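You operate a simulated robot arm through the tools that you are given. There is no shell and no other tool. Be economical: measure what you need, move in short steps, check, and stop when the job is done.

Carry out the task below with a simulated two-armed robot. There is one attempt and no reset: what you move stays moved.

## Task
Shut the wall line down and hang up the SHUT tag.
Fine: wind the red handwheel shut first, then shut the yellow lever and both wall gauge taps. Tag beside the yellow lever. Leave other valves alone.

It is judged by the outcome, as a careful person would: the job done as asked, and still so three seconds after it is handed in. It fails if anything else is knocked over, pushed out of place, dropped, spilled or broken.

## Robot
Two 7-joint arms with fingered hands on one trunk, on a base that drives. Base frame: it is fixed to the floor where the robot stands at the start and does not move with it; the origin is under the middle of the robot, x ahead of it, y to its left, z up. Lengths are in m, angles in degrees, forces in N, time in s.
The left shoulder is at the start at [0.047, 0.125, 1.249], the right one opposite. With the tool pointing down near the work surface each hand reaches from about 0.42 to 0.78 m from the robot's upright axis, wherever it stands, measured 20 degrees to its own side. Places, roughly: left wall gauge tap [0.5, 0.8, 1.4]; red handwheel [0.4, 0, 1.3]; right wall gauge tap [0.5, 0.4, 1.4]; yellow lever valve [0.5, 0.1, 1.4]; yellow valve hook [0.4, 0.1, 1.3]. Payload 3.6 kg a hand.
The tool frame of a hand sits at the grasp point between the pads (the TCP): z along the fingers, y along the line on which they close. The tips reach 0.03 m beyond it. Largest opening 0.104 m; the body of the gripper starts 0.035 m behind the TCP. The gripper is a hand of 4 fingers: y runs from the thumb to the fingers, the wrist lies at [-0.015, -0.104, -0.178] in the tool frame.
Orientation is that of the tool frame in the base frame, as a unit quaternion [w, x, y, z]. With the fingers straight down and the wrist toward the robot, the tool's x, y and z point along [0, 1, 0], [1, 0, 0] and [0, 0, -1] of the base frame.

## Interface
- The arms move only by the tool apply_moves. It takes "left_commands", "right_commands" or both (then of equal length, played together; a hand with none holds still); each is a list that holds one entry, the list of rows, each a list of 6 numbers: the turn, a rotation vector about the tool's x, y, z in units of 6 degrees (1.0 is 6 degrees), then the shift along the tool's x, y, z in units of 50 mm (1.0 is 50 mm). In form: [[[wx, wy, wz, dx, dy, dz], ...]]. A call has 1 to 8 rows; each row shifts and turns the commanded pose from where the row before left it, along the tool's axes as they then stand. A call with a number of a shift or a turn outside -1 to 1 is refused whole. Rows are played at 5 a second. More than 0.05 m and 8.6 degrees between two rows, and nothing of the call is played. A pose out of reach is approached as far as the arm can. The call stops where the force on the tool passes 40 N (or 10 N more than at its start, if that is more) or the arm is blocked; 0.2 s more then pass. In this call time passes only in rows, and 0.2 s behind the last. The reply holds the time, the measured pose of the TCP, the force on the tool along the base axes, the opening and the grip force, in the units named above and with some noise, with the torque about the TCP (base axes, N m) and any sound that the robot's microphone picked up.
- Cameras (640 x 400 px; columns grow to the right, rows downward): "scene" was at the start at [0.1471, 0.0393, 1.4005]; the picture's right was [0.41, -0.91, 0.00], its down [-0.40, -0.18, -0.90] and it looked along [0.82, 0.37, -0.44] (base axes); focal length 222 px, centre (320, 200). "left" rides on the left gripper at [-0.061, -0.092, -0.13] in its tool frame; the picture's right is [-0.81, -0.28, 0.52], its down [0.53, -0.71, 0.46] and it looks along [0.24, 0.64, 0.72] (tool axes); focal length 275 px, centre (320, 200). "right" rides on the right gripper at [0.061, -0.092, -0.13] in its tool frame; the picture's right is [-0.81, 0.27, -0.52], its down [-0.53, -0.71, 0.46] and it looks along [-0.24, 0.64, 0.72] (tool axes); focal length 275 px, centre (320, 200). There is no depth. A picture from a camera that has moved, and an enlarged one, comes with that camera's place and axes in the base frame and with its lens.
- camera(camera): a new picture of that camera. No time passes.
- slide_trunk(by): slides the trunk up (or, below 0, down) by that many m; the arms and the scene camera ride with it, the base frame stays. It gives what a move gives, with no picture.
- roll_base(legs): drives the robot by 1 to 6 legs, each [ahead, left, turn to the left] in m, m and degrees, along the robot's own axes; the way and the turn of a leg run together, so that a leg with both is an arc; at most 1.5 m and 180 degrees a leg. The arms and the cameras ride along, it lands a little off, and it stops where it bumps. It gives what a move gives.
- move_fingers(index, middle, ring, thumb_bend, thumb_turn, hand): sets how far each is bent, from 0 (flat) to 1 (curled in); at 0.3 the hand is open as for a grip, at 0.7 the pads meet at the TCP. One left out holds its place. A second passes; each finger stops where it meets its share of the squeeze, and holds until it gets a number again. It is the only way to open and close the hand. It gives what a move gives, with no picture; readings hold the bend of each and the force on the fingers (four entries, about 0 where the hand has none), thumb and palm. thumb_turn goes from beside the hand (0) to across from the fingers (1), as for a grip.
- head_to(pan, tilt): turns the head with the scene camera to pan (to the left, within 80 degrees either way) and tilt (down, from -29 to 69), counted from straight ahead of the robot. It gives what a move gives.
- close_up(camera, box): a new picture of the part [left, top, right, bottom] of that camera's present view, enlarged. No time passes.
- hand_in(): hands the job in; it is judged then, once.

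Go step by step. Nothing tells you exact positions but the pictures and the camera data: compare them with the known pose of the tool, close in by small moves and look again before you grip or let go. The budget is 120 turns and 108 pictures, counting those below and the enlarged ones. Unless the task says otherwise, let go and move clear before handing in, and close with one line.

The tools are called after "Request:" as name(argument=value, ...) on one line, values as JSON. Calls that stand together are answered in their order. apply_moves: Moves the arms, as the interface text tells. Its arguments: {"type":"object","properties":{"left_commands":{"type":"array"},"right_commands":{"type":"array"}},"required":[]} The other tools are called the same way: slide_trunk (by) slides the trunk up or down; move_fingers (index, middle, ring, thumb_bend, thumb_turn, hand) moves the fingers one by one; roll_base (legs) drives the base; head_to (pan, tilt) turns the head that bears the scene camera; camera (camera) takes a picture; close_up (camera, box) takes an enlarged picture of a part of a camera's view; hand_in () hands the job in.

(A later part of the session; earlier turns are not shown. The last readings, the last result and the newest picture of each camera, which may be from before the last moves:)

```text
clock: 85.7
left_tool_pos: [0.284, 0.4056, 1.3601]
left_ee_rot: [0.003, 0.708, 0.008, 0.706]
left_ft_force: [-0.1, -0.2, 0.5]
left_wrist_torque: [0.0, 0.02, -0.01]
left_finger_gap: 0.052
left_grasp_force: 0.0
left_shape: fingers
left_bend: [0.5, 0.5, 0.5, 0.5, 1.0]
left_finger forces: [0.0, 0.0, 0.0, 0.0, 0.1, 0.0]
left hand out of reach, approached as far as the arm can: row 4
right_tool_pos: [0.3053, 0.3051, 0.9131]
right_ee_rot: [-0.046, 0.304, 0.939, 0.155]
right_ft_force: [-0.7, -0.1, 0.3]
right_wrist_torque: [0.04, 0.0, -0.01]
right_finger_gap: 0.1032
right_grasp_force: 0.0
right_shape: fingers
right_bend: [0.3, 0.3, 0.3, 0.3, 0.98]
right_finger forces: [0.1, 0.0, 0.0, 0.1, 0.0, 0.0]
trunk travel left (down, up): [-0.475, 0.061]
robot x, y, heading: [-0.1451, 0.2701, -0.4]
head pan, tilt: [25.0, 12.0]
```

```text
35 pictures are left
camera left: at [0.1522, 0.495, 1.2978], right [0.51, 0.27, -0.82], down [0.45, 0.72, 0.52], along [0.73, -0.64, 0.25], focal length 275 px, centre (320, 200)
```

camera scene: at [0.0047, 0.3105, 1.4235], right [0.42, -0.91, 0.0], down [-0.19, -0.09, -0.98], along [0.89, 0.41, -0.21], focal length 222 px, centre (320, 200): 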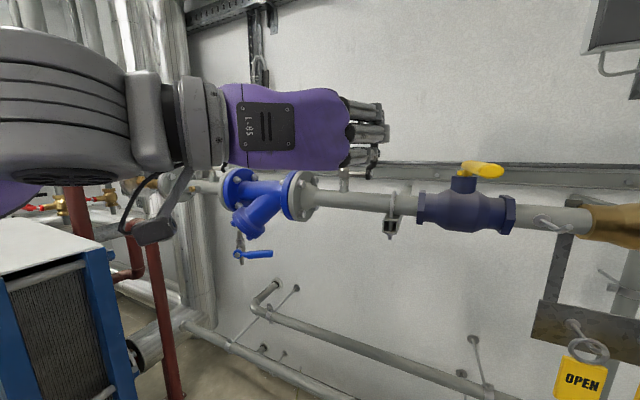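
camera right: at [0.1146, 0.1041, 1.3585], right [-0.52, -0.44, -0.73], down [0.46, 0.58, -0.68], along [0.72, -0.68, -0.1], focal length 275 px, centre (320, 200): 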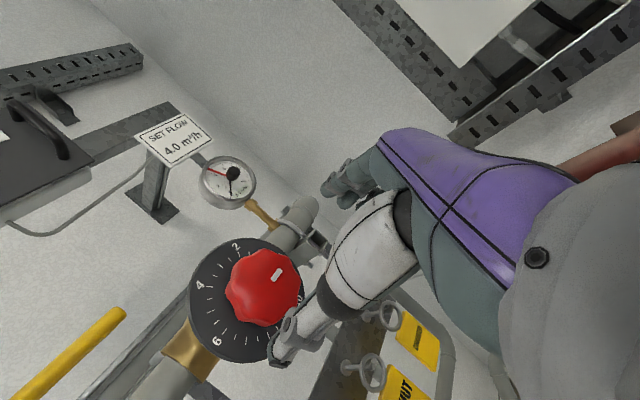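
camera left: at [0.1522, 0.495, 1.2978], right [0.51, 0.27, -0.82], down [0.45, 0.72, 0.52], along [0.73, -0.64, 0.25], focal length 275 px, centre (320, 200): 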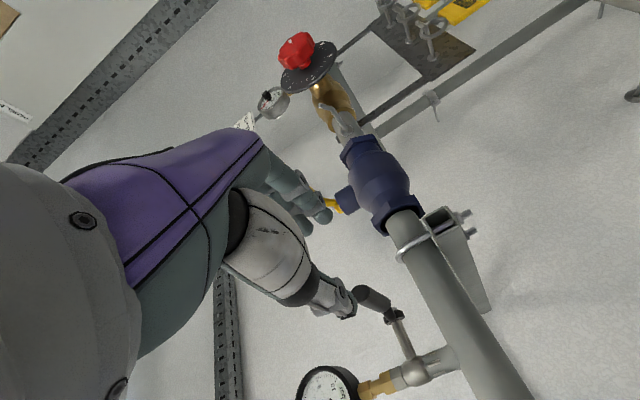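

The handle is now level (tip and nut both at z≈1.376), so the right tap is shut. Next I turn the base left by 25° and move up toward the left tap.

Request:
roll_base(legs=[[0, 0, 25]])

Request:
roll_base(legs=[[0.1, -0.03, 0]])

Request:
head_to(pan=25, tilt=12)

Request:
camera(camera="scene")

Request:
camera(camera="left")

```text
clock: 87.1
left_tool_pos: [0.2252, 0.5289, 1.3605]
left_ee_rot: [-0.106, 0.698, 0.118, 0.699]
left_ft_force: [-1.3, -0.4, 0.0]
left_wrist_torque: [-0.01, 0.01, -0.01]
left_finger_gap: 0.0514
left_grasp_force: 0.1
left_shape: fingers
left_bend: [0.5, 0.5, 0.5, 0.5, 1.0]
left_finger forces: [0.0, 0.1, 0.0, 0.0, 0.0, 0.0]
right_tool_pos: [0.2765, 0.4389, 0.9131]
right_ee_rot: [-0.07, 0.154, 0.975, 0.145]
right_ft_force: [-1.0, -0.1, 0.5]
right_wrist_torque: [0.01, -0.02, -0.03]
right_finger_gap: 0.1031
right_grasp_force: 0.0
right_shape: fingers
right_bend: [0.3, 0.3, 0.3, 0.3, 0.98]
right_finger forces: [0.0, 0.0, 0.0, 0.0, 0.0, 0.0]
trunk travel left (down, up): [-0.475, 0.061]
robot x, y, heading: [-0.1407, 0.2683, 17.5]
head pan, tilt: [25.0, 12.0]
stopped in leg 1: the robot was blocked; the commanded pose is now the measured one
```

```text
clock: 88.2
left_tool_pos: [0.3273, 0.5313, 1.3606]
left_ee_rot: [-0.107, 0.698, 0.117, 0.698]
left_ft_force: [-0.6, -0.4, 0.0]
left_wrist_torque: [-0.02, 0.04, 0.02]
left_finger_gap: 0.0517
left_grasp_force: 0.2
left_shape: fingers
left_bend: [0.5, 0.5, 0.5, 0.5, 1.0]
left_finger forces: [0.0, 0.0, 0.0, 0.1, 0.0, 0.0]
right_tool_pos: [0.3784, 0.4413, 0.9133]
right_ee_rot: [-0.07, 0.154, 0.975, 0.144]
right_ft_force: [0.0, -0.4, 0.1]
right_wrist_torque: [-0.02, 0.01, 0.03]
right_finger_gap: 0.1031
right_grasp_force: 0.1
right_shape: fingers
right_bend: [0.3, 0.3, 0.3, 0.3, 0.98]
right_finger forces: [0.0, 0.1, 0.1, 0.0, 0.0, 0.0]
trunk travel left (down, up): [-0.475, 0.061]
robot x, y, heading: [-0.0375, 0.2666, 17.6]
head pan, tilt: [25.0, 12.0]
```

```text
clock: 88.8
left_tool_pos: [0.3279, 0.5323, 1.3607]
left_ee_rot: [-0.107, 0.697, 0.117, 0.699]
left_ft_force: [0.5, -0.1, -1.1]
left_wrist_torque: [0.0, -0.02, 0.03]
left_finger_gap: 0.0517
left_grasp_force: 0.1
left_shape: fingers
left_bend: [0.5, 0.5, 0.5, 0.5, 1.0]
left_finger forces: [0.1, 0.0, 0.0, 0.0, 0.0, 0.1]
right_tool_pos: [0.3774, 0.4424, 0.913]
right_ee_rot: [-0.071, 0.155, 0.975, 0.145]
right_ft_force: [0.6, -0.6, -0.4]
right_wrist_torque: [-0.04, 0.01, 0.01]
right_finger_gap: 0.103
right_grasp_force: 0.1
right_shape: fingers
right_bend: [0.3, 0.3, 0.3, 0.3, 0.98]
right_finger forces: [0.0, 0.1, 0.1, 0.0, 0.0, 0.1]
trunk travel left (down, up): [-0.475, 0.061]
robot x, y, heading: [-0.0362, 0.2746, 17.5]
head pan, tilt: [25.0, 12.0]
```

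```text
34 pictures are left
camera scene: at [0.0901, 0.3546, 1.4234], right [0.68, -0.74, 0.0], down [-0.15, -0.14, -0.98], along [0.72, 0.66, -0.21], focal length 222 px, centre (320, 200)
```

scene: 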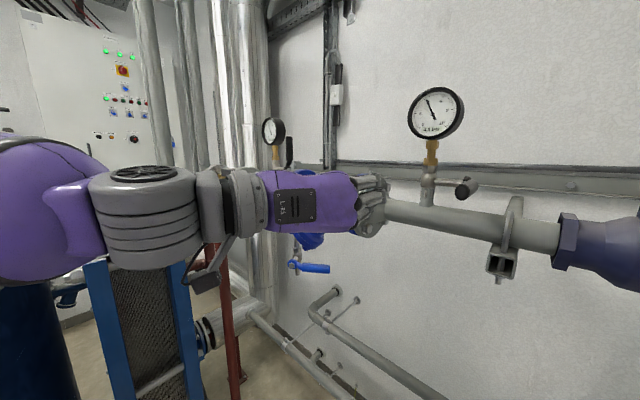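

```text
33 pictures are left
camera left: at [0.1747, 0.5765, 1.2978], right [0.41, 0.41, -0.82], down [0.21, 0.83, 0.52], along [0.89, -0.38, 0.25], focal length 275 px, centre (320, 200)
```

left: 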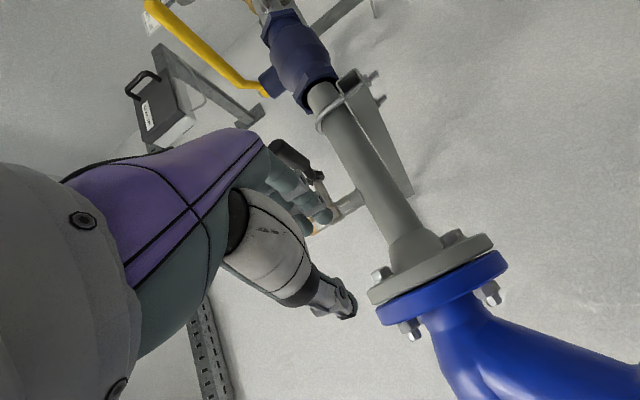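

The base is at (-0.04, 0.27) with heading 17.5°, and the left tap's nut works out at about (0.485, 0.842, 1.378). I'll raise the left hand clear of the flange, then edge forward and left.

Request:
apply_moves(left_commands=[[[0, 0, 0, 0.6, 0, 0], [0, 0, 0, 0.6, 0, 0], [0, 0, 0, 0.7, 0, 0]]])

Request:
roll_base(legs=[[0.06, 0.0, 0], [0, 0.05, 0]])

Request:
camera(camera="scene")

```text
clock: 89.6
left_tool_pos: [0.327, 0.532, 1.4571]
left_ee_rot: [-0.106, 0.698, 0.116, 0.699]
left_ft_force: [0.9, -0.5, 0.0]
left_wrist_torque: [0.03, -0.01, 0.03]
left_finger_gap: 0.0516
left_grasp_force: 0.0
left_shape: fingers
left_bend: [0.5, 0.5, 0.5, 0.5, 1.0]
left_finger forces: [0.1, 0.0, 0.0, 0.0, 0.1, 0.1]
right_tool_pos: [0.378, 0.4412, 0.9119]
right_ee_rot: [-0.071, 0.154, 0.975, 0.145]
right_ft_force: [0.0, 0.1, -0.5]
right_wrist_torque: [-0.05, -0.02, -0.02]
right_finger_gap: 0.103
right_grasp_force: 0.0
right_shape: fingers
right_bend: [0.3, 0.3, 0.3, 0.3, 0.98]
right_finger forces: [0.0, 0.0, 0.0, 0.1, 0.1, 0.0]
trunk travel left (down, up): [-0.475, 0.061]
robot x, y, heading: [-0.0407, 0.2703, 17.7]
head pan, tilt: [25.0, 12.0]
```

```text
clock: 91.3
left_tool_pos: [0.3693, 0.5962, 1.4566]
left_ee_rot: [-0.105, 0.698, 0.117, 0.699]
left_ft_force: [-0.2, -1.0, -0.4]
left_wrist_torque: [-0.02, 0.01, -0.01]
left_finger_gap: 0.0516
left_grasp_force: 0.0
left_shape: fingers
left_bend: [0.5, 0.5, 0.5, 0.5, 1.0]
left_finger forces: [0.1, 0.0, 0.0, 0.0, 0.0, 0.0]
right_tool_pos: [0.4197, 0.5039, 0.9123]
right_ee_rot: [-0.07, 0.155, 0.975, 0.144]
right_ft_force: [0.1, -0.5, 0.4]
right_wrist_torque: [0.03, -0.01, 0.03]
right_finger_gap: 0.1032
right_grasp_force: 0.0
right_shape: fingers
right_bend: [0.3, 0.3, 0.3, 0.3, 0.98]
right_finger forces: [0.1, 0.0, 0.0, 0.1, 0.0, 0.0]
trunk travel left (down, up): [-0.475, 0.061]
robot x, y, heading: [0.0015, 0.3334, 17.4]
head pan, tilt: [25.0, 12.0]
```

```text
32 pictures are left
camera scene: at [0.1315, 0.4186, 1.4235], right [0.68, -0.74, 0.0], down [-0.15, -0.14, -0.98], along [0.72, 0.66, -0.21], focal length 222 px, centre (320, 200)
```

scene: 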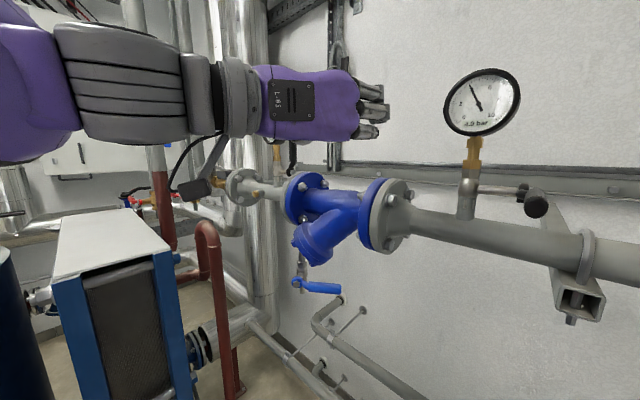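

No block this time. I'll lower the right hand further below the blue valve's handle and go 0.1 m more left.

Request:
apply_moves(right_commands=[[[0, 0, 0, 0, 0, 0.7], [0, 0, 0, 0, 0, 0.7], [0, 0, 0, 0, 0, 0.7]]])

Request:
roll_base(legs=[[-0.01, 0.1, 0]])

Request:
camera(camera="scene")

Request:
camera(camera="left")

```text
clock: 92.1
left_tool_pos: [0.3699, 0.5977, 1.4559]
left_ee_rot: [-0.106, 0.698, 0.116, 0.698]
left_ft_force: [0.7, 0.1, -0.5]
left_wrist_torque: [-0.01, -0.04, 0.04]
left_finger_gap: 0.0516
left_grasp_force: 0.1
left_shape: fingers
left_bend: [0.5, 0.5, 0.5, 0.5, 1.0]
left_finger forces: [0.0, 0.0, 0.1, 0.0, 0.0, 0.0]
right_tool_pos: [0.41, 0.5376, 0.8123]
right_ee_rot: [-0.07, 0.155, 0.975, 0.145]
right_ft_force: [-0.4, -1.0, -0.4]
right_wrist_torque: [-0.02, -0.04, 0.03]
right_finger_gap: 0.1031
right_grasp_force: 0.1
right_shape: fingers
right_bend: [0.3, 0.3, 0.3, 0.3, 0.98]
right_finger forces: [0.0, 0.0, 0.0, 0.0, 0.1, 0.1]
trunk travel left (down, up): [-0.475, 0.061]
robot x, y, heading: [0.0044, 0.3369, 17.6]
head pan, tilt: [25.0, 12.0]
```

```text
clock: 93.0
left_tool_pos: [0.3682, 0.5995, 1.457]
left_ee_rot: [-0.109, 0.698, 0.115, 0.699]
left_ft_force: [0.1, 0.1, -0.3]
left_wrist_torque: [-0.03, -0.01, 0.0]
left_finger_gap: 0.0516
left_grasp_force: 0.0
left_shape: fingers
left_bend: [0.5, 0.5, 0.5, 0.5, 1.0]
left_finger forces: [0.1, 0.0, 0.0, 0.1, 0.0, 0.1]
right_tool_pos: [0.4085, 0.5423, 0.8131]
right_ee_rot: [-0.072, 0.153, 0.974, 0.148]
right_ft_force: [-0.3, -0.4, 0.5]
right_wrist_torque: [0.03, 0.0, -0.03]
right_finger_gap: 0.103
right_grasp_force: 0.0
right_shape: fingers
right_bend: [0.3, 0.3, 0.3, 0.3, 0.98]
right_finger forces: [0.0, 0.0, 0.0, 0.1, 0.0, 0.0]
trunk travel left (down, up): [-0.475, 0.061]
robot x, y, heading: [0.0008, 0.3465, 18.0]
head pan, tilt: [25.0, 12.0]
stopped in leg 1: the robot was blocked; the commanded pose is now the measured one
```

```text
31 pictures are left
camera scene: at [0.1308, 0.419, 1.4238], right [0.68, -0.73, -0.01], down [-0.15, -0.14, -0.98], along [0.72, 0.67, -0.21], focal length 222 px, centre (320, 200)
```

scene: 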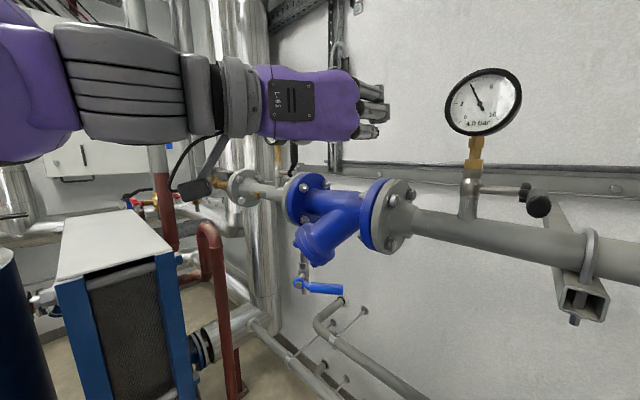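

```text
30 pictures are left
camera left: at [0.2152, 0.6431, 1.3946], right [0.41, 0.42, -0.81], down [0.21, 0.82, 0.53], along [0.89, -0.38, 0.25], focal length 275 px, centre (320, 200)
```

left: 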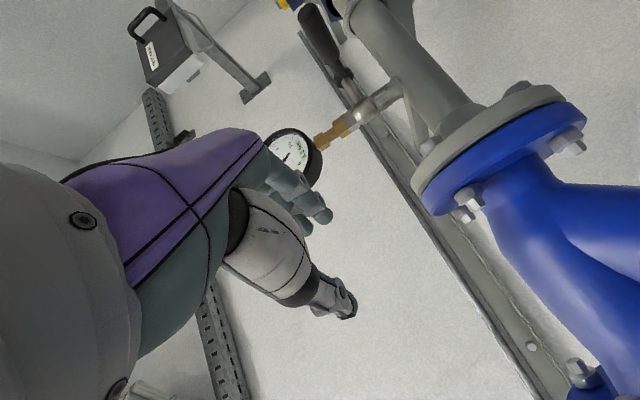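

The base is at its left limit (0, 0.34, 18°), which puts the left tap about 0.67 m away. I'll move the left hand across to a point just in front of the left tap handle.

Request:
apply_moves(left_commands=[[[0, 0, 0, 0, -0.76, 0.3], [0, 0, 0, -0.2, -0.76, 0.3], [0, 0, 0, -0.2, -0.76, 0.4], [0, 0, 0, -0.2, -0.76, 0.4], [0, 0, 0, -0.2, -0.76, 0.4]]])

Request:
camera(camera="left")

```text
clock: 94.2
left_tool_pos: [0.3949, 0.8059, 1.4165]
left_ee_rot: [-0.11, 0.698, 0.114, 0.698]
left_ft_force: [-0.4, 0.6, 0.0]
left_wrist_torque: [0.01, -0.01, -0.01]
left_finger_gap: 0.0518
left_grasp_force: 0.1
left_shape: fingers
left_bend: [0.5, 0.5, 0.5, 0.5, 1.0]
left_finger forces: [0.1, 0.0, 0.0, 0.1, 0.0, 0.0]
right_tool_pos: [0.4081, 0.5422, 0.8134]
right_ee_rot: [-0.073, 0.153, 0.974, 0.147]
right_ft_force: [0.4, 0.2, -0.4]
right_wrist_torque: [-0.01, 0.02, -0.02]
right_finger_gap: 0.1031
right_grasp_force: 0.1
right_shape: fingers
right_bend: [0.3, 0.3, 0.3, 0.3, 0.98]
right_finger forces: [0.1, 0.0, 0.0, 0.0, 0.0, 0.1]
trunk travel left (down, up): [-0.475, 0.061]
robot x, y, heading: [-0.0005, 0.3465, 17.6]
head pan, tilt: [25.0, 12.0]
```

```text
29 pictures are left
camera left: at [0.2418, 0.8504, 1.3546], right [0.41, 0.42, -0.81], down [0.21, 0.82, 0.53], along [0.89, -0.38, 0.25], focal length 275 px, centre (320, 200)
```

left: 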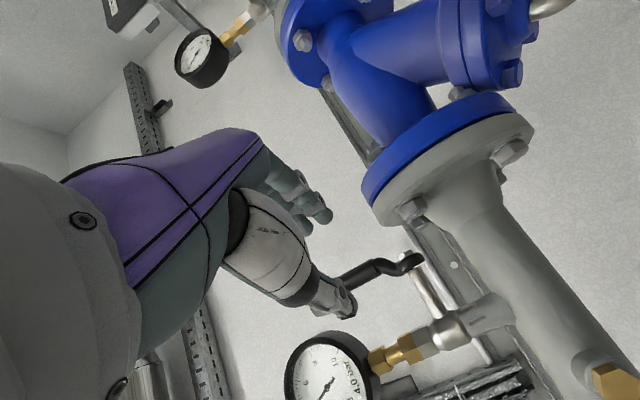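

The handle is at (0.485, 0.825) and lines up between thumb and fingers. Moving in and pinching.

Request:
apply_moves(left_commands=[[[0, 0, 0, 0, 0.07, 0.46], [0, 0, 0, 0, 0.07, 0.46], [0, 0, 0, 0, 0.06, 0.46]]])

Request:
move_fingers(hand="left", index=0.8, middle=0.8, ring=0.8, thumb_bend=0.8)

Request:
camera(camera="left")

```text
clock: 95.0
left_tool_pos: [0.4633, 0.816, 1.4156]
left_ee_rot: [-0.109, 0.698, 0.115, 0.699]
left_ft_force: [-0.3, -0.1, -0.2]
left_wrist_torque: [0.02, 0.02, 0.05]
left_finger_gap: 0.0517
left_grasp_force: 0.1
left_shape: fingers
left_bend: [0.5, 0.5, 0.5, 0.5, 1.0]
left_finger forces: [0.0, 0.0, 0.1, 0.0, 0.0, 0.1]
right_tool_pos: [0.4073, 0.5417, 0.8139]
right_ee_rot: [-0.072, 0.154, 0.974, 0.148]
right_ft_force: [0.5, 0.4, 0.0]
right_wrist_torque: [0.05, 0.02, -0.03]
right_finger_gap: 0.103
right_grasp_force: 0.2
right_shape: fingers
right_bend: [0.3, 0.3, 0.3, 0.3, 0.98]
right_finger forces: [0.0, 0.1, 0.0, 0.0, 0.0, 0.0]
trunk travel left (down, up): [-0.475, 0.061]
robot x, y, heading: [-0.0023, 0.3474, 17.9]
head pan, tilt: [25.0, 12.0]
```

```text
clock: 96.0
left_tool_pos: [0.4618, 0.8147, 1.4162]
left_ee_rot: [-0.109, 0.698, 0.114, 0.698]
left_ft_force: [1.4, -8.6, 1.3]
left_wrist_torque: [0.44, -0.03, -0.23]
left_finger_gap: 0.011
left_grasp_force: 26.7
left_shape: fingers
left_bend: [0.75, 0.73, 0.74, 0.64, 1.0]
left_finger forces: [8.2, 8.9, 14.6, 0.0, 20.9, 0.1]
right_tool_pos: [0.4083, 0.5413, 0.8133]
right_ee_rot: [-0.073, 0.154, 0.974, 0.149]
right_ft_force: [-0.2, 0.1, 1.0]
right_wrist_torque: [0.01, -0.03, -0.02]
right_finger_gap: 0.1028
right_grasp_force: 0.0
right_shape: fingers
right_bend: [0.3, 0.3, 0.3, 0.3, 0.98]
right_finger forces: [0.1, 0.0, 0.0, 0.1, 0.1, 0.0]
trunk travel left (down, up): [-0.475, 0.061]
robot x, y, heading: [-0.0008, 0.3413, 17.6]
head pan, tilt: [25.0, 12.0]
```

```text
28 pictures are left
camera left: at [0.3095, 0.8607, 1.3534], right [0.41, 0.42, -0.81], down [0.21, 0.82, 0.53], along [0.89, -0.39, 0.25], focal length 275 px, centre (320, 200)
```

left: 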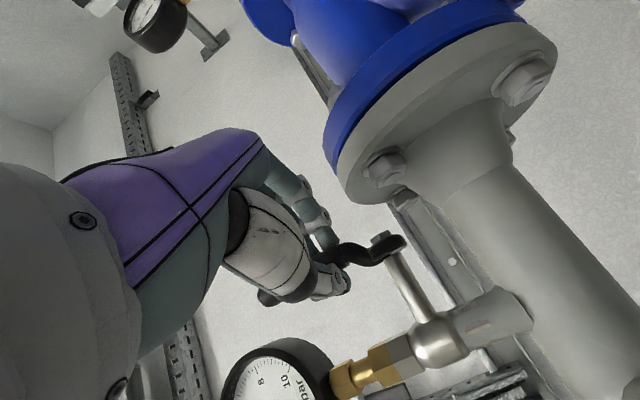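

Pinched the same way. Now I pull it toward me along its arc.

Request:
apply_moves(left_commands=[[[0, 0, 0, 0, -0.031, -0.095], [0, 0, 0, -0.02, -0.031, -0.095], [0, 0, 0, -0.03, -0.031, -0.095], [0, 0, 0, -0.05, -0.031, -0.095], [0, 0, 0, -0.06, -0.028, -0.086], [0, 0, 0, -0.07, -0.025, -0.076], [0, 0, 0, -0.09, -0.022, -0.067], [0, 0, 0, -0.1, -0.018, -0.057]]])

Request:
apply_moves(left_commands=[[[0, 0, 0, -0.1, -0.015, -0.048], [0, 0, 0, -0.11, -0.012, -0.038], [0, 0, 0, -0.11, -0.006, -0.02], [0, 0, 0, -0.11, 0, 0], [0, 0, 0, -0.12, 0, 0], [0, 0, 0, -0.12, 0, 0]]])

Request:
camera(camera="left")

```text
clock: 97.8
left_tool_pos: [0.4282, 0.816, 1.3968]
left_ee_rot: [-0.107, 0.697, 0.112, 0.7]
left_ft_force: [7.3, -23.8, 10.4]
left_wrist_torque: [0.75, -0.58, -0.79]
left_finger_gap: 0.0106
left_grasp_force: 33.7
left_shape: fingers
left_bend: [0.75, 0.74, 0.76, 0.64, 1.0]
left_finger forces: [8.6, 17.5, 21.7, 0.1, 19.9, 0.1]
right_tool_pos: [0.4083, 0.5415, 0.813]
right_ee_rot: [-0.073, 0.154, 0.974, 0.149]
right_ft_force: [-0.8, -0.4, -0.1]
right_wrist_torque: [0.0, 0.0, 0.01]
right_finger_gap: 0.1034
right_grasp_force: 0.1
right_shape: fingers
right_bend: [0.3, 0.3, 0.3, 0.3, 0.98]
right_finger forces: [0.0, 0.1, 0.0, 0.1, 0.1, 0.0]
trunk travel left (down, up): [-0.475, 0.061]
robot x, y, heading: [-0.002, 0.3443, 17.9]
head pan, tilt: [25.0, 12.0]
```

```text
clock: 98.9
left_tool_pos: [0.4199, 0.812, 1.3797]
left_ee_rot: [-0.107, 0.692, 0.109, 0.706]
left_ft_force: [-3.2, -16.6, 10.1]
left_wrist_torque: [0.3, -0.13, -0.23]
left_finger_gap: 0.0
left_grasp_force: 20.1
left_shape: fingers
left_bend: [0.76, 0.74, 0.75, 0.73, 0.99]
left_finger forces: [21.5, 9.1, 9.6, 0.0, 0.0, 0.1]
right_tool_pos: [0.407, 0.5409, 0.8137]
right_ee_rot: [-0.072, 0.154, 0.974, 0.148]
right_ft_force: [0.2, -0.1, -0.3]
right_wrist_torque: [-0.01, -0.02, -0.02]
right_finger_gap: 0.1031
right_grasp_force: 0.1
right_shape: fingers
right_bend: [0.3, 0.3, 0.3, 0.3, 0.98]
right_finger forces: [0.0, 0.1, 0.1, 0.1, 0.0, 0.0]
trunk travel left (down, up): [-0.475, 0.061]
robot x, y, heading: [0.0029, 0.3505, 17.7]
head pan, tilt: [25.0, 12.0]
stopped in row 5 (left hand): the force on the tool passed its limit at 42 N (the readings are from after the stop); the commanded pose is now the measured one
```

```text
27 pictures are left
camera left: at [0.2687, 0.8595, 1.315], right [0.43, 0.42, -0.8], down [0.21, 0.82, 0.54], along [0.88, -0.4, 0.26], focal length 275 px, centre (320, 200)
```

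left: 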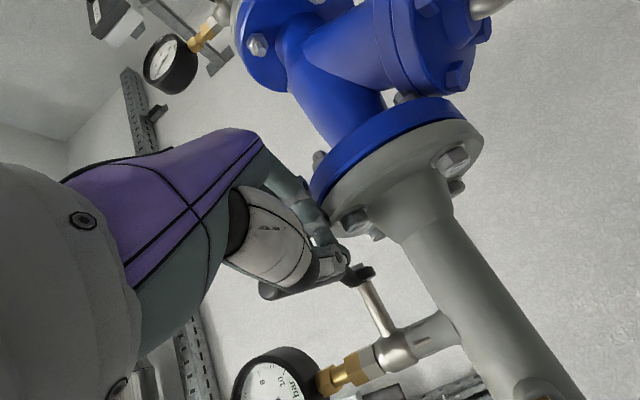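

The fingers touched the flange and the pinch slipped with the handle about 68° round. I'll release, back off, and finish by pressing down on the handle from above.

Request:
move_fingers(hand="left", index=0.58, middle=0.58, ring=0.58, thumb_bend=0.5)

Request:
apply_moves(left_commands=[[[0, 0, 0, 0, 0, -0.6], [0, 0, 0, 0, 0, -0.8], [0, 0, 0, 0.4, 0, -0.6], [0, 0, 0, 0.8, 0, 0], [0, 0, 0, 0.8, 0, 0]]])

Request:
move_fingers(hand="left", index=0.8, middle=0.8, ring=0.8, thumb_bend=0.8)

Request:
camera(camera="left")

```text
clock: 99.9
left_tool_pos: [0.4178, 0.8171, 1.3803]
left_ee_rot: [-0.11, 0.691, 0.114, 0.705]
left_ft_force: [-21.0, -3.8, 14.2]
left_wrist_torque: [0.03, -0.21, -0.1]
left_finger_gap: 0.0239
left_grasp_force: 17.3
left_shape: fingers
left_bend: [0.72, 0.57, 0.57, 0.5, 1.0]
left_finger forces: [34.6, 0.1, 0.0, 0.0, 0.0, 0.0]
right_tool_pos: [0.4055, 0.5417, 0.816]
right_ee_rot: [-0.071, 0.153, 0.974, 0.148]
right_ft_force: [-0.1, -0.3, 0.0]
right_wrist_torque: [0.02, 0.02, -0.01]
right_finger_gap: 0.1031
right_grasp_force: 0.2
right_shape: fingers
right_bend: [0.3, 0.3, 0.3, 0.3, 0.98]
right_finger forces: [0.0, 0.1, 0.1, 0.0, 0.1, 0.0]
trunk travel left (down, up): [-0.475, 0.061]
robot x, y, heading: [-0.0033, 0.3426, 17.8]
head pan, tilt: [25.0, 12.0]
```

```text
clock: 101.1
left_tool_pos: [0.3256, 0.7836, 1.4769]
left_ee_rot: [-0.109, 0.693, 0.113, 0.703]
left_ft_force: [-0.8, -1.0, 0.4]
left_wrist_torque: [0.01, 0.0, -0.03]
left_finger_gap: 0.0422
left_grasp_force: 0.0
left_shape: fingers
left_bend: [0.57, 0.57, 0.57, 0.5, 1.0]
left_finger forces: [0.1, 0.0, 0.0, 0.0, 0.0, 0.0]
right_tool_pos: [0.4068, 0.5426, 0.8137]
right_ee_rot: [-0.072, 0.153, 0.974, 0.149]
right_ft_force: [0.6, 0.1, 1.6]
right_wrist_torque: [-0.01, 0.0, 0.02]
right_finger_gap: 0.103
right_grasp_force: 0.0
right_shape: fingers
right_bend: [0.3, 0.3, 0.3, 0.3, 0.98]
right_finger forces: [0.0, 0.1, 0.1, 0.1, 0.0, 0.1]
trunk travel left (down, up): [-0.475, 0.061]
robot x, y, heading: [-0.0028, 0.3415, 17.7]
head pan, tilt: [25.0, 12.0]
```

```text
clock: 102.1
left_tool_pos: [0.3265, 0.7841, 1.4778]
left_ee_rot: [-0.11, 0.693, 0.113, 0.704]
left_ft_force: [0.8, 0.6, -0.4]
left_wrist_torque: [0.01, -0.02, 0.01]
left_finger_gap: 0.0002
left_grasp_force: 0.1
left_shape: fingers
left_bend: [0.78, 0.8, 0.8, 0.72, 1.0]
left_finger forces: [0.0, 0.1, 0.1, 0.1, 0.0, 0.0]
right_tool_pos: [0.4071, 0.5418, 0.8143]
right_ee_rot: [-0.072, 0.153, 0.974, 0.148]
right_ft_force: [0.8, 0.1, -0.1]
right_wrist_torque: [-0.01, 0.02, 0.05]
right_finger_gap: 0.1032
right_grasp_force: 0.0
right_shape: fingers
right_bend: [0.3, 0.3, 0.3, 0.3, 0.98]
right_finger forces: [0.0, 0.0, 0.0, 0.0, 0.0, 0.0]
trunk travel left (down, up): [-0.475, 0.061]
robot x, y, heading: [-0.001, 0.3447, 17.8]
head pan, tilt: [25.0, 12.0]
```

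```text
26 pictures are left
camera left: at [0.1738, 0.8299, 1.4122], right [0.42, 0.42, -0.81], down [0.2, 0.82, 0.53], along [0.89, -0.39, 0.26], focal length 275 px, centre (320, 200)
```

left: 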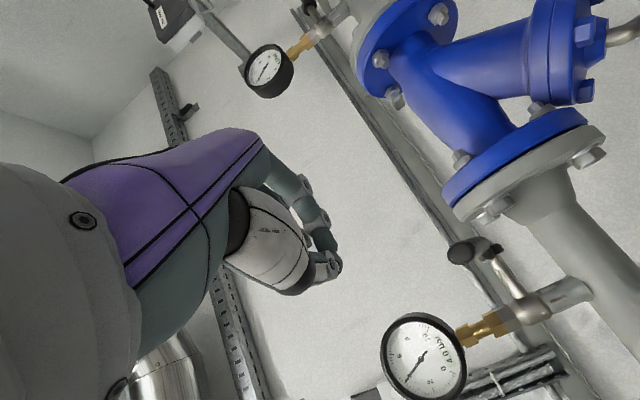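

The handle tip is still about 20° above level. I'll bring the closed fingers over it and press down.

Request:
apply_moves(left_commands=[[[0, 0, 0, 0, -0.1, 0.86], [0, 0, 0, 0, -0.1, 0.86], [0, 0, 0, -0.3, 0, 0], [0, 0, 0, -0.3, 0, 0], [0, 0, 0, -0.2, 0, 0], [0, 0, 0, -0.2, 0, 0]]])

Request:
camera(camera="left")

```text
clock: 103.5
left_tool_pos: [0.4041, 0.8195, 1.4271]
left_ee_rot: [-0.109, 0.692, 0.114, 0.704]
left_ft_force: [0.0, -0.1, 0.5]
left_wrist_torque: [0.01, 0.03, 0.03]
left_finger_gap: 0.0
left_grasp_force: 0.1
left_shape: fingers
left_bend: [0.78, 0.8, 0.8, 0.72, 1.0]
left_finger forces: [0.0, 0.0, 0.0, 0.1, 0.0, 0.0]
right_tool_pos: [0.4066, 0.5414, 0.8142]
right_ee_rot: [-0.072, 0.153, 0.974, 0.149]
right_ft_force: [0.2, 0.0, 0.6]
right_wrist_torque: [0.02, -0.01, 0.0]
right_finger_gap: 0.1031
right_grasp_force: 0.1
right_shape: fingers
right_bend: [0.3, 0.3, 0.3, 0.3, 0.98]
right_finger forces: [0.0, 0.1, 0.0, 0.0, 0.0, 0.0]
trunk travel left (down, up): [-0.475, 0.061]
robot x, y, heading: [-0.0058, 0.3452, 17.8]
head pan, tilt: [25.0, 12.0]
```

```text
25 pictures are left
camera left: at [0.2522, 0.8662, 1.3621], right [0.42, 0.42, -0.81], down [0.2, 0.82, 0.53], along [0.89, -0.39, 0.26], focal length 275 px, centre (320, 200)
```

left: 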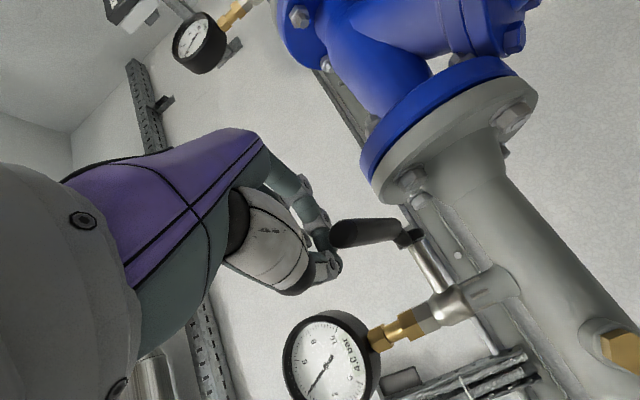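

The fingers are just above the handle. Pressing on down.

Request:
apply_moves(left_commands=[[[0, 0, 0, -0.15, -0.05, 0.1], [0, 0, 0, -0.15, -0.05, 0.1], [0, 0, 0, -0.15, 0, 0], [0, 0, 0, -0.15, 0, 0], [0, 0, 0, -0.15, 0, 0], [0, 0, 0, -0.15, 0, 0]]])

Request:
camera(camera="left")

```text
clock: 105.0
left_tool_pos: [0.4107, 0.8287, 1.3971]
left_ee_rot: [-0.111, 0.683, 0.114, 0.713]
left_ft_force: [0.5, -4.5, 18.0]
left_wrist_torque: [-0.17, -0.24, -0.04]
left_finger_gap: 0.0001
left_grasp_force: 13.8
left_shape: fingers
left_bend: [0.78, 0.8, 0.8, 0.72, 1.0]
left_finger forces: [28.6, 0.0, 0.0, 0.0, 0.0, 0.1]
right_tool_pos: [0.4088, 0.5427, 0.8141]
right_ee_rot: [-0.072, 0.153, 0.974, 0.149]
right_ft_force: [0.4, 0.0, 0.4]
right_wrist_torque: [-0.01, 0.01, 0.0]
right_finger_gap: 0.1032
right_grasp_force: 0.0
right_shape: fingers
right_bend: [0.3, 0.3, 0.3, 0.3, 0.98]
right_finger forces: [0.1, 0.0, 0.1, 0.0, 0.0, 0.1]
trunk travel left (down, up): [-0.475, 0.061]
robot x, y, heading: [-0.002, 0.3444, 17.6]
head pan, tilt: [25.0, 12.0]
stopped in row 6 (left hand): the force on the tool passed its limit at 43 N (the readings are from after the stop); the commanded pose is now the measured one
```

```text
24 pictures are left
camera left: at [0.2597, 0.8743, 1.3298], right [0.44, 0.43, -0.79], down [0.19, 0.82, 0.54], along [0.88, -0.38, 0.28], focal length 275 px, centre (320, 200)
```

left: 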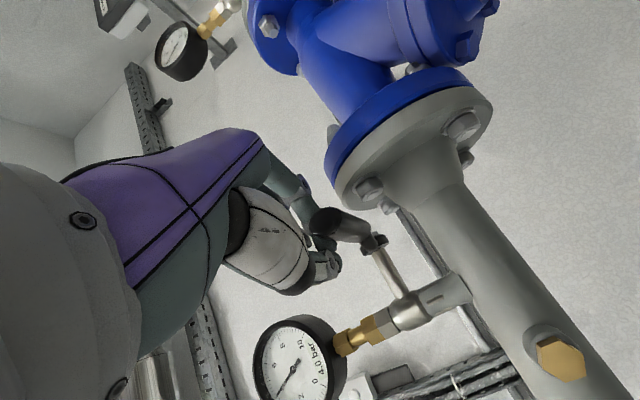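

Force limit reached with the tip now at z≈1.38, level with its nut, so the left tap is shut. I'll retract the left hand and check both taps with the scene camera.

Request:
apply_moves(left_commands=[[[0, 0, 0, 0.5, 0, 0], [0, 0, 0, 0.3, 0, -0.8], [0, 0, 0, 0, 0.3, -0.8], [0, 0, 0, 0, 0.7, -0.5], [0, 0, 0, 0, 0.7, -0.5], [0, 0, 0, 0, 0.7, -0.3]]])

Request:
head_to(pan=22, tilt=12)

Request:
camera(camera="scene")

```text
clock: 106.3
left_tool_pos: [0.3106, 0.6689, 1.4316]
left_ee_rot: [-0.111, 0.686, 0.116, 0.709]
left_ft_force: [0.3, 0.5, -0.1]
left_wrist_torque: [0.01, 0.02, 0.0]
left_finger_gap: 0.0
left_grasp_force: 0.1
left_shape: fingers
left_bend: [0.78, 0.8, 0.8, 0.72, 1.0]
left_finger forces: [0.0, 0.0, 0.0, 0.0, 0.0, 0.0]
right_tool_pos: [0.4079, 0.5407, 0.8149]
right_ee_rot: [-0.072, 0.153, 0.974, 0.148]
right_ft_force: [0.1, 0.0, -0.1]
right_wrist_torque: [-0.02, -0.03, 0.03]
right_finger_gap: 0.1032
right_grasp_force: 0.2
right_shape: fingers
right_bend: [0.3, 0.3, 0.3, 0.3, 0.98]
right_finger forces: [0.1, 0.0, 0.0, 0.0, 0.0, 0.0]
trunk travel left (down, up): [-0.475, 0.061]
robot x, y, heading: [-0.001, 0.3435, 17.7]
head pan, tilt: [25.0, 12.0]
```

```text
clock: 107.0
left_tool_pos: [0.3102, 0.6709, 1.4307]
left_ee_rot: [-0.11, 0.686, 0.115, 0.71]
left_ft_force: [-0.2, 0.4, 0.1]
left_wrist_torque: [-0.03, 0.02, 0.02]
left_finger_gap: 0.0
left_grasp_force: 0.1
left_shape: fingers
left_bend: [0.78, 0.8, 0.8, 0.72, 1.0]
left_finger forces: [0.0, 0.0, 0.0, 0.0, 0.0, 0.1]
right_tool_pos: [0.4074, 0.5411, 0.8137]
right_ee_rot: [-0.071, 0.153, 0.974, 0.149]
right_ft_force: [0.2, 0.4, 0.0]
right_wrist_torque: [-0.01, 0.01, 0.01]
right_finger_gap: 0.1031
right_grasp_force: 0.0
right_shape: fingers
right_bend: [0.3, 0.3, 0.3, 0.3, 0.98]
right_finger forces: [0.0, 0.0, 0.1, 0.1, 0.0, 0.1]
trunk travel left (down, up): [-0.475, 0.061]
robot x, y, heading: [0.002, 0.3433, 17.3]
head pan, tilt: [22.0, 12.0]
```

```text
23 pictures are left
camera scene: at [0.1335, 0.4143, 1.4238], right [0.64, -0.77, -0.01], down [-0.16, -0.13, -0.98], along [0.75, 0.63, -0.2], focal length 222 px, centre (320, 200)
```

scene: 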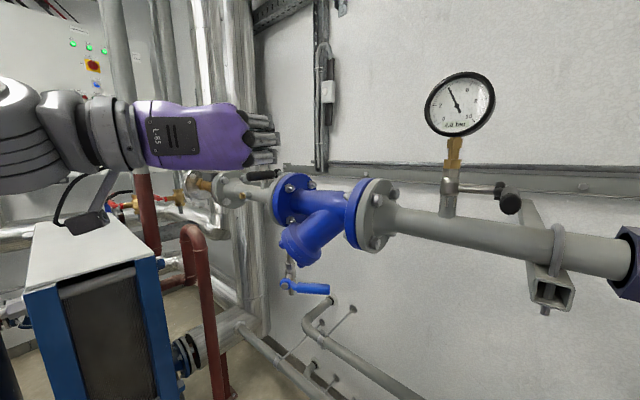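

Both tap handles are level (shut). Next is the tag. The SHUT ring centre works out at about (0.470, -0.048, 1.104) and the valve hook tip at (0.367, 0.127, 1.334). I'll drive back to face them.

Request:
roll_base(legs=[[-0.22, 0, 0], [0, 0, -17.4], [0, -0.15, 0]])

Request:
head_to(pan=-3, tilt=22)

Request:
camera(camera="scene")

```text
clock: 108.5
left_tool_pos: [0.2148, 0.6249, 1.4313]
left_ee_rot: [-0.106, 0.686, 0.116, 0.71]
left_ft_force: [0.1, -0.3, 0.0]
left_wrist_torque: [0.01, 0.03, -0.01]
left_finger_gap: 0.0
left_grasp_force: 0.0
left_shape: fingers
left_bend: [0.78, 0.8, 0.8, 0.72, 1.0]
left_finger forces: [0.1, 0.0, 0.1, 0.0, 0.0, 0.0]
right_tool_pos: [0.3143, 0.4911, 0.8161]
right_ee_rot: [-0.069, 0.156, 0.974, 0.146]
right_ft_force: [-0.8, 0.4, 0.5]
right_wrist_torque: [0.0, 0.01, -0.03]
right_finger_gap: 0.1029
right_grasp_force: 0.1
right_shape: fingers
right_bend: [0.3, 0.3, 0.3, 0.3, 0.98]
right_finger forces: [0.0, 0.0, 0.1, 0.1, 0.0, 0.1]
trunk travel left (down, up): [-0.475, 0.061]
robot x, y, heading: [-0.0928, 0.2955, 17.5]
head pan, tilt: [22.0, 12.0]
stopped in leg 1: the robot was blocked; the commanded pose is now the measured one
```

```text
clock: 109.4
left_tool_pos: [0.2185, 0.6258, 1.4289]
left_ee_rot: [-0.106, 0.686, 0.115, 0.71]
left_ft_force: [0.1, -0.4, 0.9]
left_wrist_torque: [0.0, 0.01, -0.01]
left_finger_gap: 0.0
left_grasp_force: 0.0
left_shape: fingers
left_bend: [0.78, 0.8, 0.8, 0.72, 1.0]
left_finger forces: [0.1, 0.0, 0.0, 0.0, 0.0, 0.0]
right_tool_pos: [0.3158, 0.4905, 0.8136]
right_ee_rot: [-0.069, 0.157, 0.974, 0.146]
right_ft_force: [0.0, 1.5, 0.0]
right_wrist_torque: [-0.02, -0.05, 0.0]
right_finger_gap: 0.1031
right_grasp_force: 0.0
right_shape: fingers
right_bend: [0.3, 0.3, 0.3, 0.3, 0.98]
right_finger forces: [0.0, 0.1, 0.1, 0.0, 0.0, 0.0]
trunk travel left (down, up): [-0.475, 0.061]
robot x, y, heading: [-0.0914, 0.2908, 17.2]
head pan, tilt: [-3.0, 22.0]
```

```text
22 pictures are left
camera scene: at [0.0571, 0.3342, 1.4073], right [0.25, -0.97, 0.0], down [-0.36, -0.09, -0.93], along [0.9, 0.23, -0.37], focal length 222 px, centre (320, 200)
```

scene: 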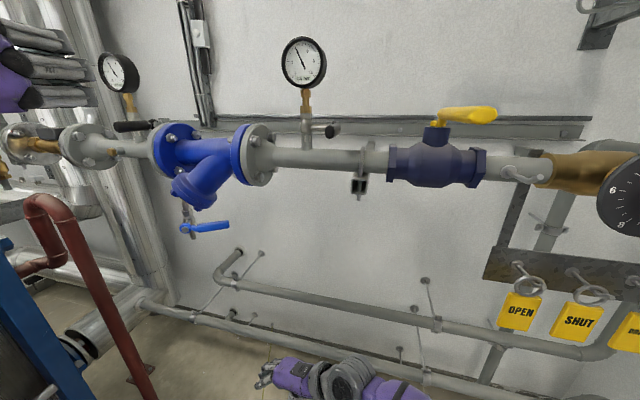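

The base was blocked going straight back, so I'll move right first, then turn and back up.

Request:
roll_base(legs=[[0.0, -0.13, 0], [0, 0, -17.3], [-0.14, -0.03, 0]])

Request:
camera(camera="scene")

```text
clock: 113.1
left_tool_pos: [0.2025, 0.3635, 1.429]
left_ee_rot: [0.001, 0.696, 0.012, 0.718]
left_ft_force: [-0.6, 0.5, 0.5]
left_wrist_torque: [-0.03, 0.05, 0.01]
left_finger_gap: 0.0
left_grasp_force: 0.2
left_shape: fingers
left_bend: [0.78, 0.8, 0.8, 0.72, 1.0]
left_finger forces: [0.0, 0.0, 0.0, 0.0, 0.1, 0.0]
right_tool_pos: [0.2569, 0.2076, 0.8141]
right_ee_rot: [-0.048, 0.301, 0.94, 0.154]
right_ft_force: [-0.5, -0.6, 1.3]
right_wrist_torque: [0.0, -0.01, 0.02]
right_finger_gap: 0.1031
right_grasp_force: 0.0
right_shape: fingers
right_bend: [0.3, 0.3, 0.3, 0.3, 0.98]
right_finger forces: [0.0, 0.1, 0.0, 0.0, 0.1, 0.0]
trunk travel left (down, up): [-0.475, 0.061]
robot x, y, heading: [-0.189, 0.1412, 0.4]
head pan, tilt: [-3.0, 22.0]
```

```text
21 pictures are left
camera scene: at [-0.0379, 0.1345, 1.4073], right [-0.05, -1.0, 0.0], down [-0.37, 0.02, -0.93], along [0.93, -0.04, -0.37], focal length 222 px, centre (320, 200)
```

scene: 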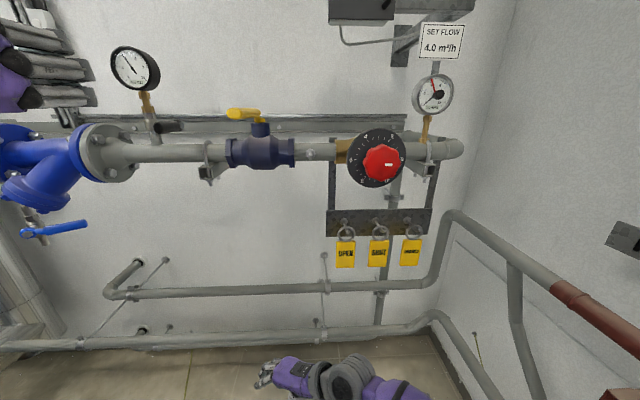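

From here the SHUT tag is ahead-right. I'll move the right hand below and in front of it, then turn it to face the wall (fingers left, thumb right) to grip the tag by its side edges.

Request:
apply_moves(right_commands=[[[0, 0, 0, -0.523, -0.311, -0.64], [0, 0, 0, -0.523, -0.311, -0.64], [0, 0, 0, -0.523, -0.311, -0.64], [0, 0, 0, -0.523, -0.311, -0.64], [0, 0, 0, -0.523, -0.311, -0.64], [0, 0, 0, -0.523, -0.311, -0.64], [0, 0, 0, -0.523, -0.311, -0.64]]])

Request:
apply_moves(right_commands=[[[-0.142, -0.954, -0.44, 0, 0, 0], [-0.142, -0.954, -0.44, 0, 0, 0], [-0.142, -0.954, -0.44, 0, 0, 0], [-0.142, -0.954, -0.44, 0, 0, 0], [-0.142, -0.954, -0.44, 0, 0, 0], [-0.142, -0.954, -0.44, 0, 0, 0], [-0.142, -0.954, -0.44, 0, 0, 0], [-0.142, -0.954, -0.44, 0, 0, 0]]])

Request:
apply_moves(right_commands=[[[-0.142, -0.954, -0.44, 0, 0, 0], [-0.142, -0.954, -0.44, 0, 0, 0], [-0.142, -0.954, -0.44, 0, 0, 0], [-0.142, -0.954, -0.44, 0, 0, 0], [-0.142, -0.954, -0.44, 0, 0, 0], [-0.142, -0.954, -0.44, 0, 0, 0], [-0.142, -0.954, -0.44, 0, 0, 0], [-0.142, -0.954, -0.44, 0, 0, 0]]])

Request:
camera(camera="right")

Request:
camera(camera="scene")

```text
clock: 114.7
left_tool_pos: [0.2044, 0.3635, 1.4294]
left_ee_rot: [0.001, 0.697, 0.012, 0.717]
left_ft_force: [0.5, 0.2, 1.0]
left_wrist_torque: [-0.01, -0.01, 0.01]
left_finger_gap: 0.0001
left_grasp_force: 0.1
left_shape: fingers
left_bend: [0.78, 0.8, 0.8, 0.72, 1.0]
left_finger forces: [0.0, 0.0, 0.0, 0.0, 0.1, 0.0]
right_tool_pos: [0.3414, -0.0498, 0.9628]
right_ee_rot: [-0.047, 0.301, 0.94, 0.155]
right_ft_force: [-0.5, -0.5, 1.3]
right_wrist_torque: [-0.01, -0.02, 0.02]
right_finger_gap: 0.1029
right_grasp_force: 0.0
right_shape: fingers
right_bend: [0.3, 0.3, 0.3, 0.3, 0.98]
right_finger forces: [0.0, 0.0, 0.1, 0.0, 0.0, 0.0]
trunk travel left (down, up): [-0.475, 0.061]
robot x, y, heading: [-0.1935, 0.1363, 0.3]
head pan, tilt: [-3.0, 22.0]
```

```text
clock: 116.5
left_tool_pos: [0.2021, 0.3636, 1.4292]
left_ee_rot: [0.001, 0.696, 0.013, 0.718]
left_ft_force: [-0.2, 0.2, -0.2]
left_wrist_torque: [0.0, 0.0, -0.02]
left_finger_gap: 0.0
left_grasp_force: 0.0
left_shape: fingers
left_bend: [0.78, 0.8, 0.8, 0.72, 1.0]
left_finger forces: [0.1, 0.0, 0.1, 0.0, 0.0, 0.1]
right_tool_pos: [0.3417, -0.0484, 0.9639]
right_ee_rot: [0.367, 0.166, 0.911, 0.084]
right_ft_force: [-0.2, -0.7, -0.6]
right_wrist_torque: [0.02, -0.01, 0.02]
right_finger_gap: 0.1029
right_grasp_force: 0.1
right_shape: fingers
right_bend: [0.3, 0.3, 0.3, 0.3, 0.98]
right_finger forces: [0.1, 0.1, 0.1, 0.2, 0.0, 0.1]
trunk travel left (down, up): [-0.475, 0.061]
robot x, y, heading: [-0.1955, 0.1363, 0.2]
head pan, tilt: [-3.0, 22.0]
```

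```text
clock: 118.3
left_tool_pos: [0.2017, 0.3638, 1.4307]
left_ee_rot: [0.001, 0.696, 0.012, 0.718]
left_ft_force: [0.2, 0.1, 0.3]
left_wrist_torque: [-0.04, -0.01, -0.02]
left_finger_gap: 0.0
left_grasp_force: 0.0
left_shape: fingers
left_bend: [0.78, 0.8, 0.8, 0.72, 1.0]
left_finger forces: [0.0, 0.0, 0.1, 0.1, 0.0, 0.0]
right_tool_pos: [0.341, -0.0476, 0.9663]
right_ee_rot: [0.708, -0.002, 0.707, 0.0]
right_ft_force: [0.6, -0.7, -0.1]
right_wrist_torque: [0.05, -0.02, 0.02]
right_finger_gap: 0.1031
right_grasp_force: 0.1
right_shape: fingers
right_bend: [0.3, 0.3, 0.3, 0.3, 0.98]
right_finger forces: [0.0, 0.1, 0.1, 0.0, 0.1, 0.0]
trunk travel left (down, up): [-0.475, 0.061]
robot x, y, heading: [-0.194, 0.1357, 0.1]
head pan, tilt: [-3.0, 22.0]
```

```text
20 pictures are left
camera right: at [0.2105, -0.1402, 0.9034], right [-0.52, 0.28, 0.81], down [0.46, -0.71, 0.54], along [0.72, 0.65, 0.24], focal length 275 px, centre (320, 200)
```

right: 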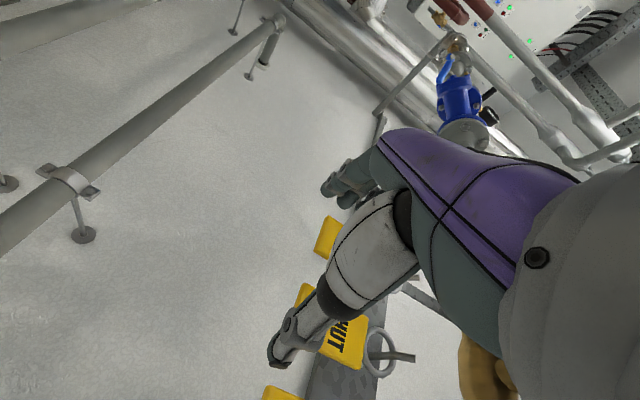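

```text
19 pictures are left
camera scene: at [-0.0374, 0.1346, 1.4072], right [-0.05, -1.0, 0.0], down [-0.37, 0.02, -0.93], along [0.93, -0.04, -0.37], focal length 222 px, centre (320, 200)
```

scene: 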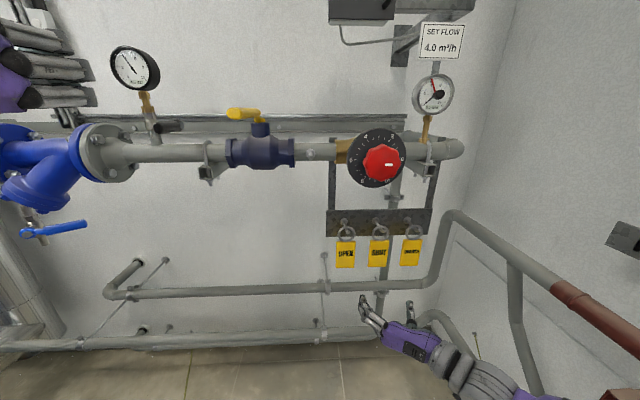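

The right hand faces the wall below the tag. I'll zoom in on the tags and the valve hook to pin them down.

Request:
close_up(camera="scene", box=[290, 130, 450, 280])

Request:
close_up(camera="right", box=[250, 200, 450, 400])

```text
2.67 times, centred on (370, 205) of scene
camera zoom: at [-0.0374, 0.1346, 1.4072], right [-0.05, -1.0, 0.0], down [-0.37, 0.02, -0.93], along [0.93, -0.04, -0.37], focal length 592 px, centre (187, 187)
```

zoom: 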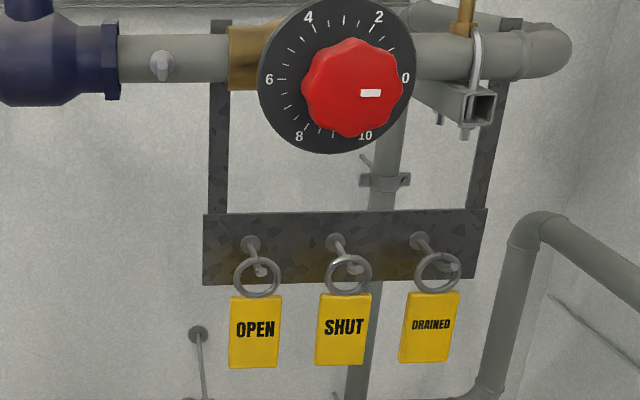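

```text
2.00 times, centred on (350, 300) of right
camera zoom: at [0.2105, -0.1402, 0.9034], right [-0.52, 0.28, 0.81], down [0.46, -0.71, 0.54], along [0.72, 0.65, 0.24], focal length 551 px, centre (260, 0)
```

zoom: 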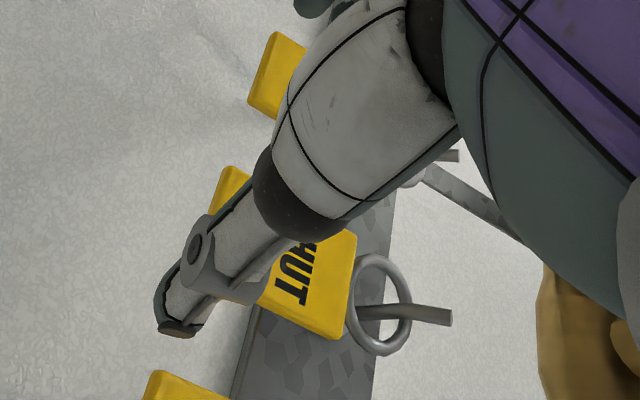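

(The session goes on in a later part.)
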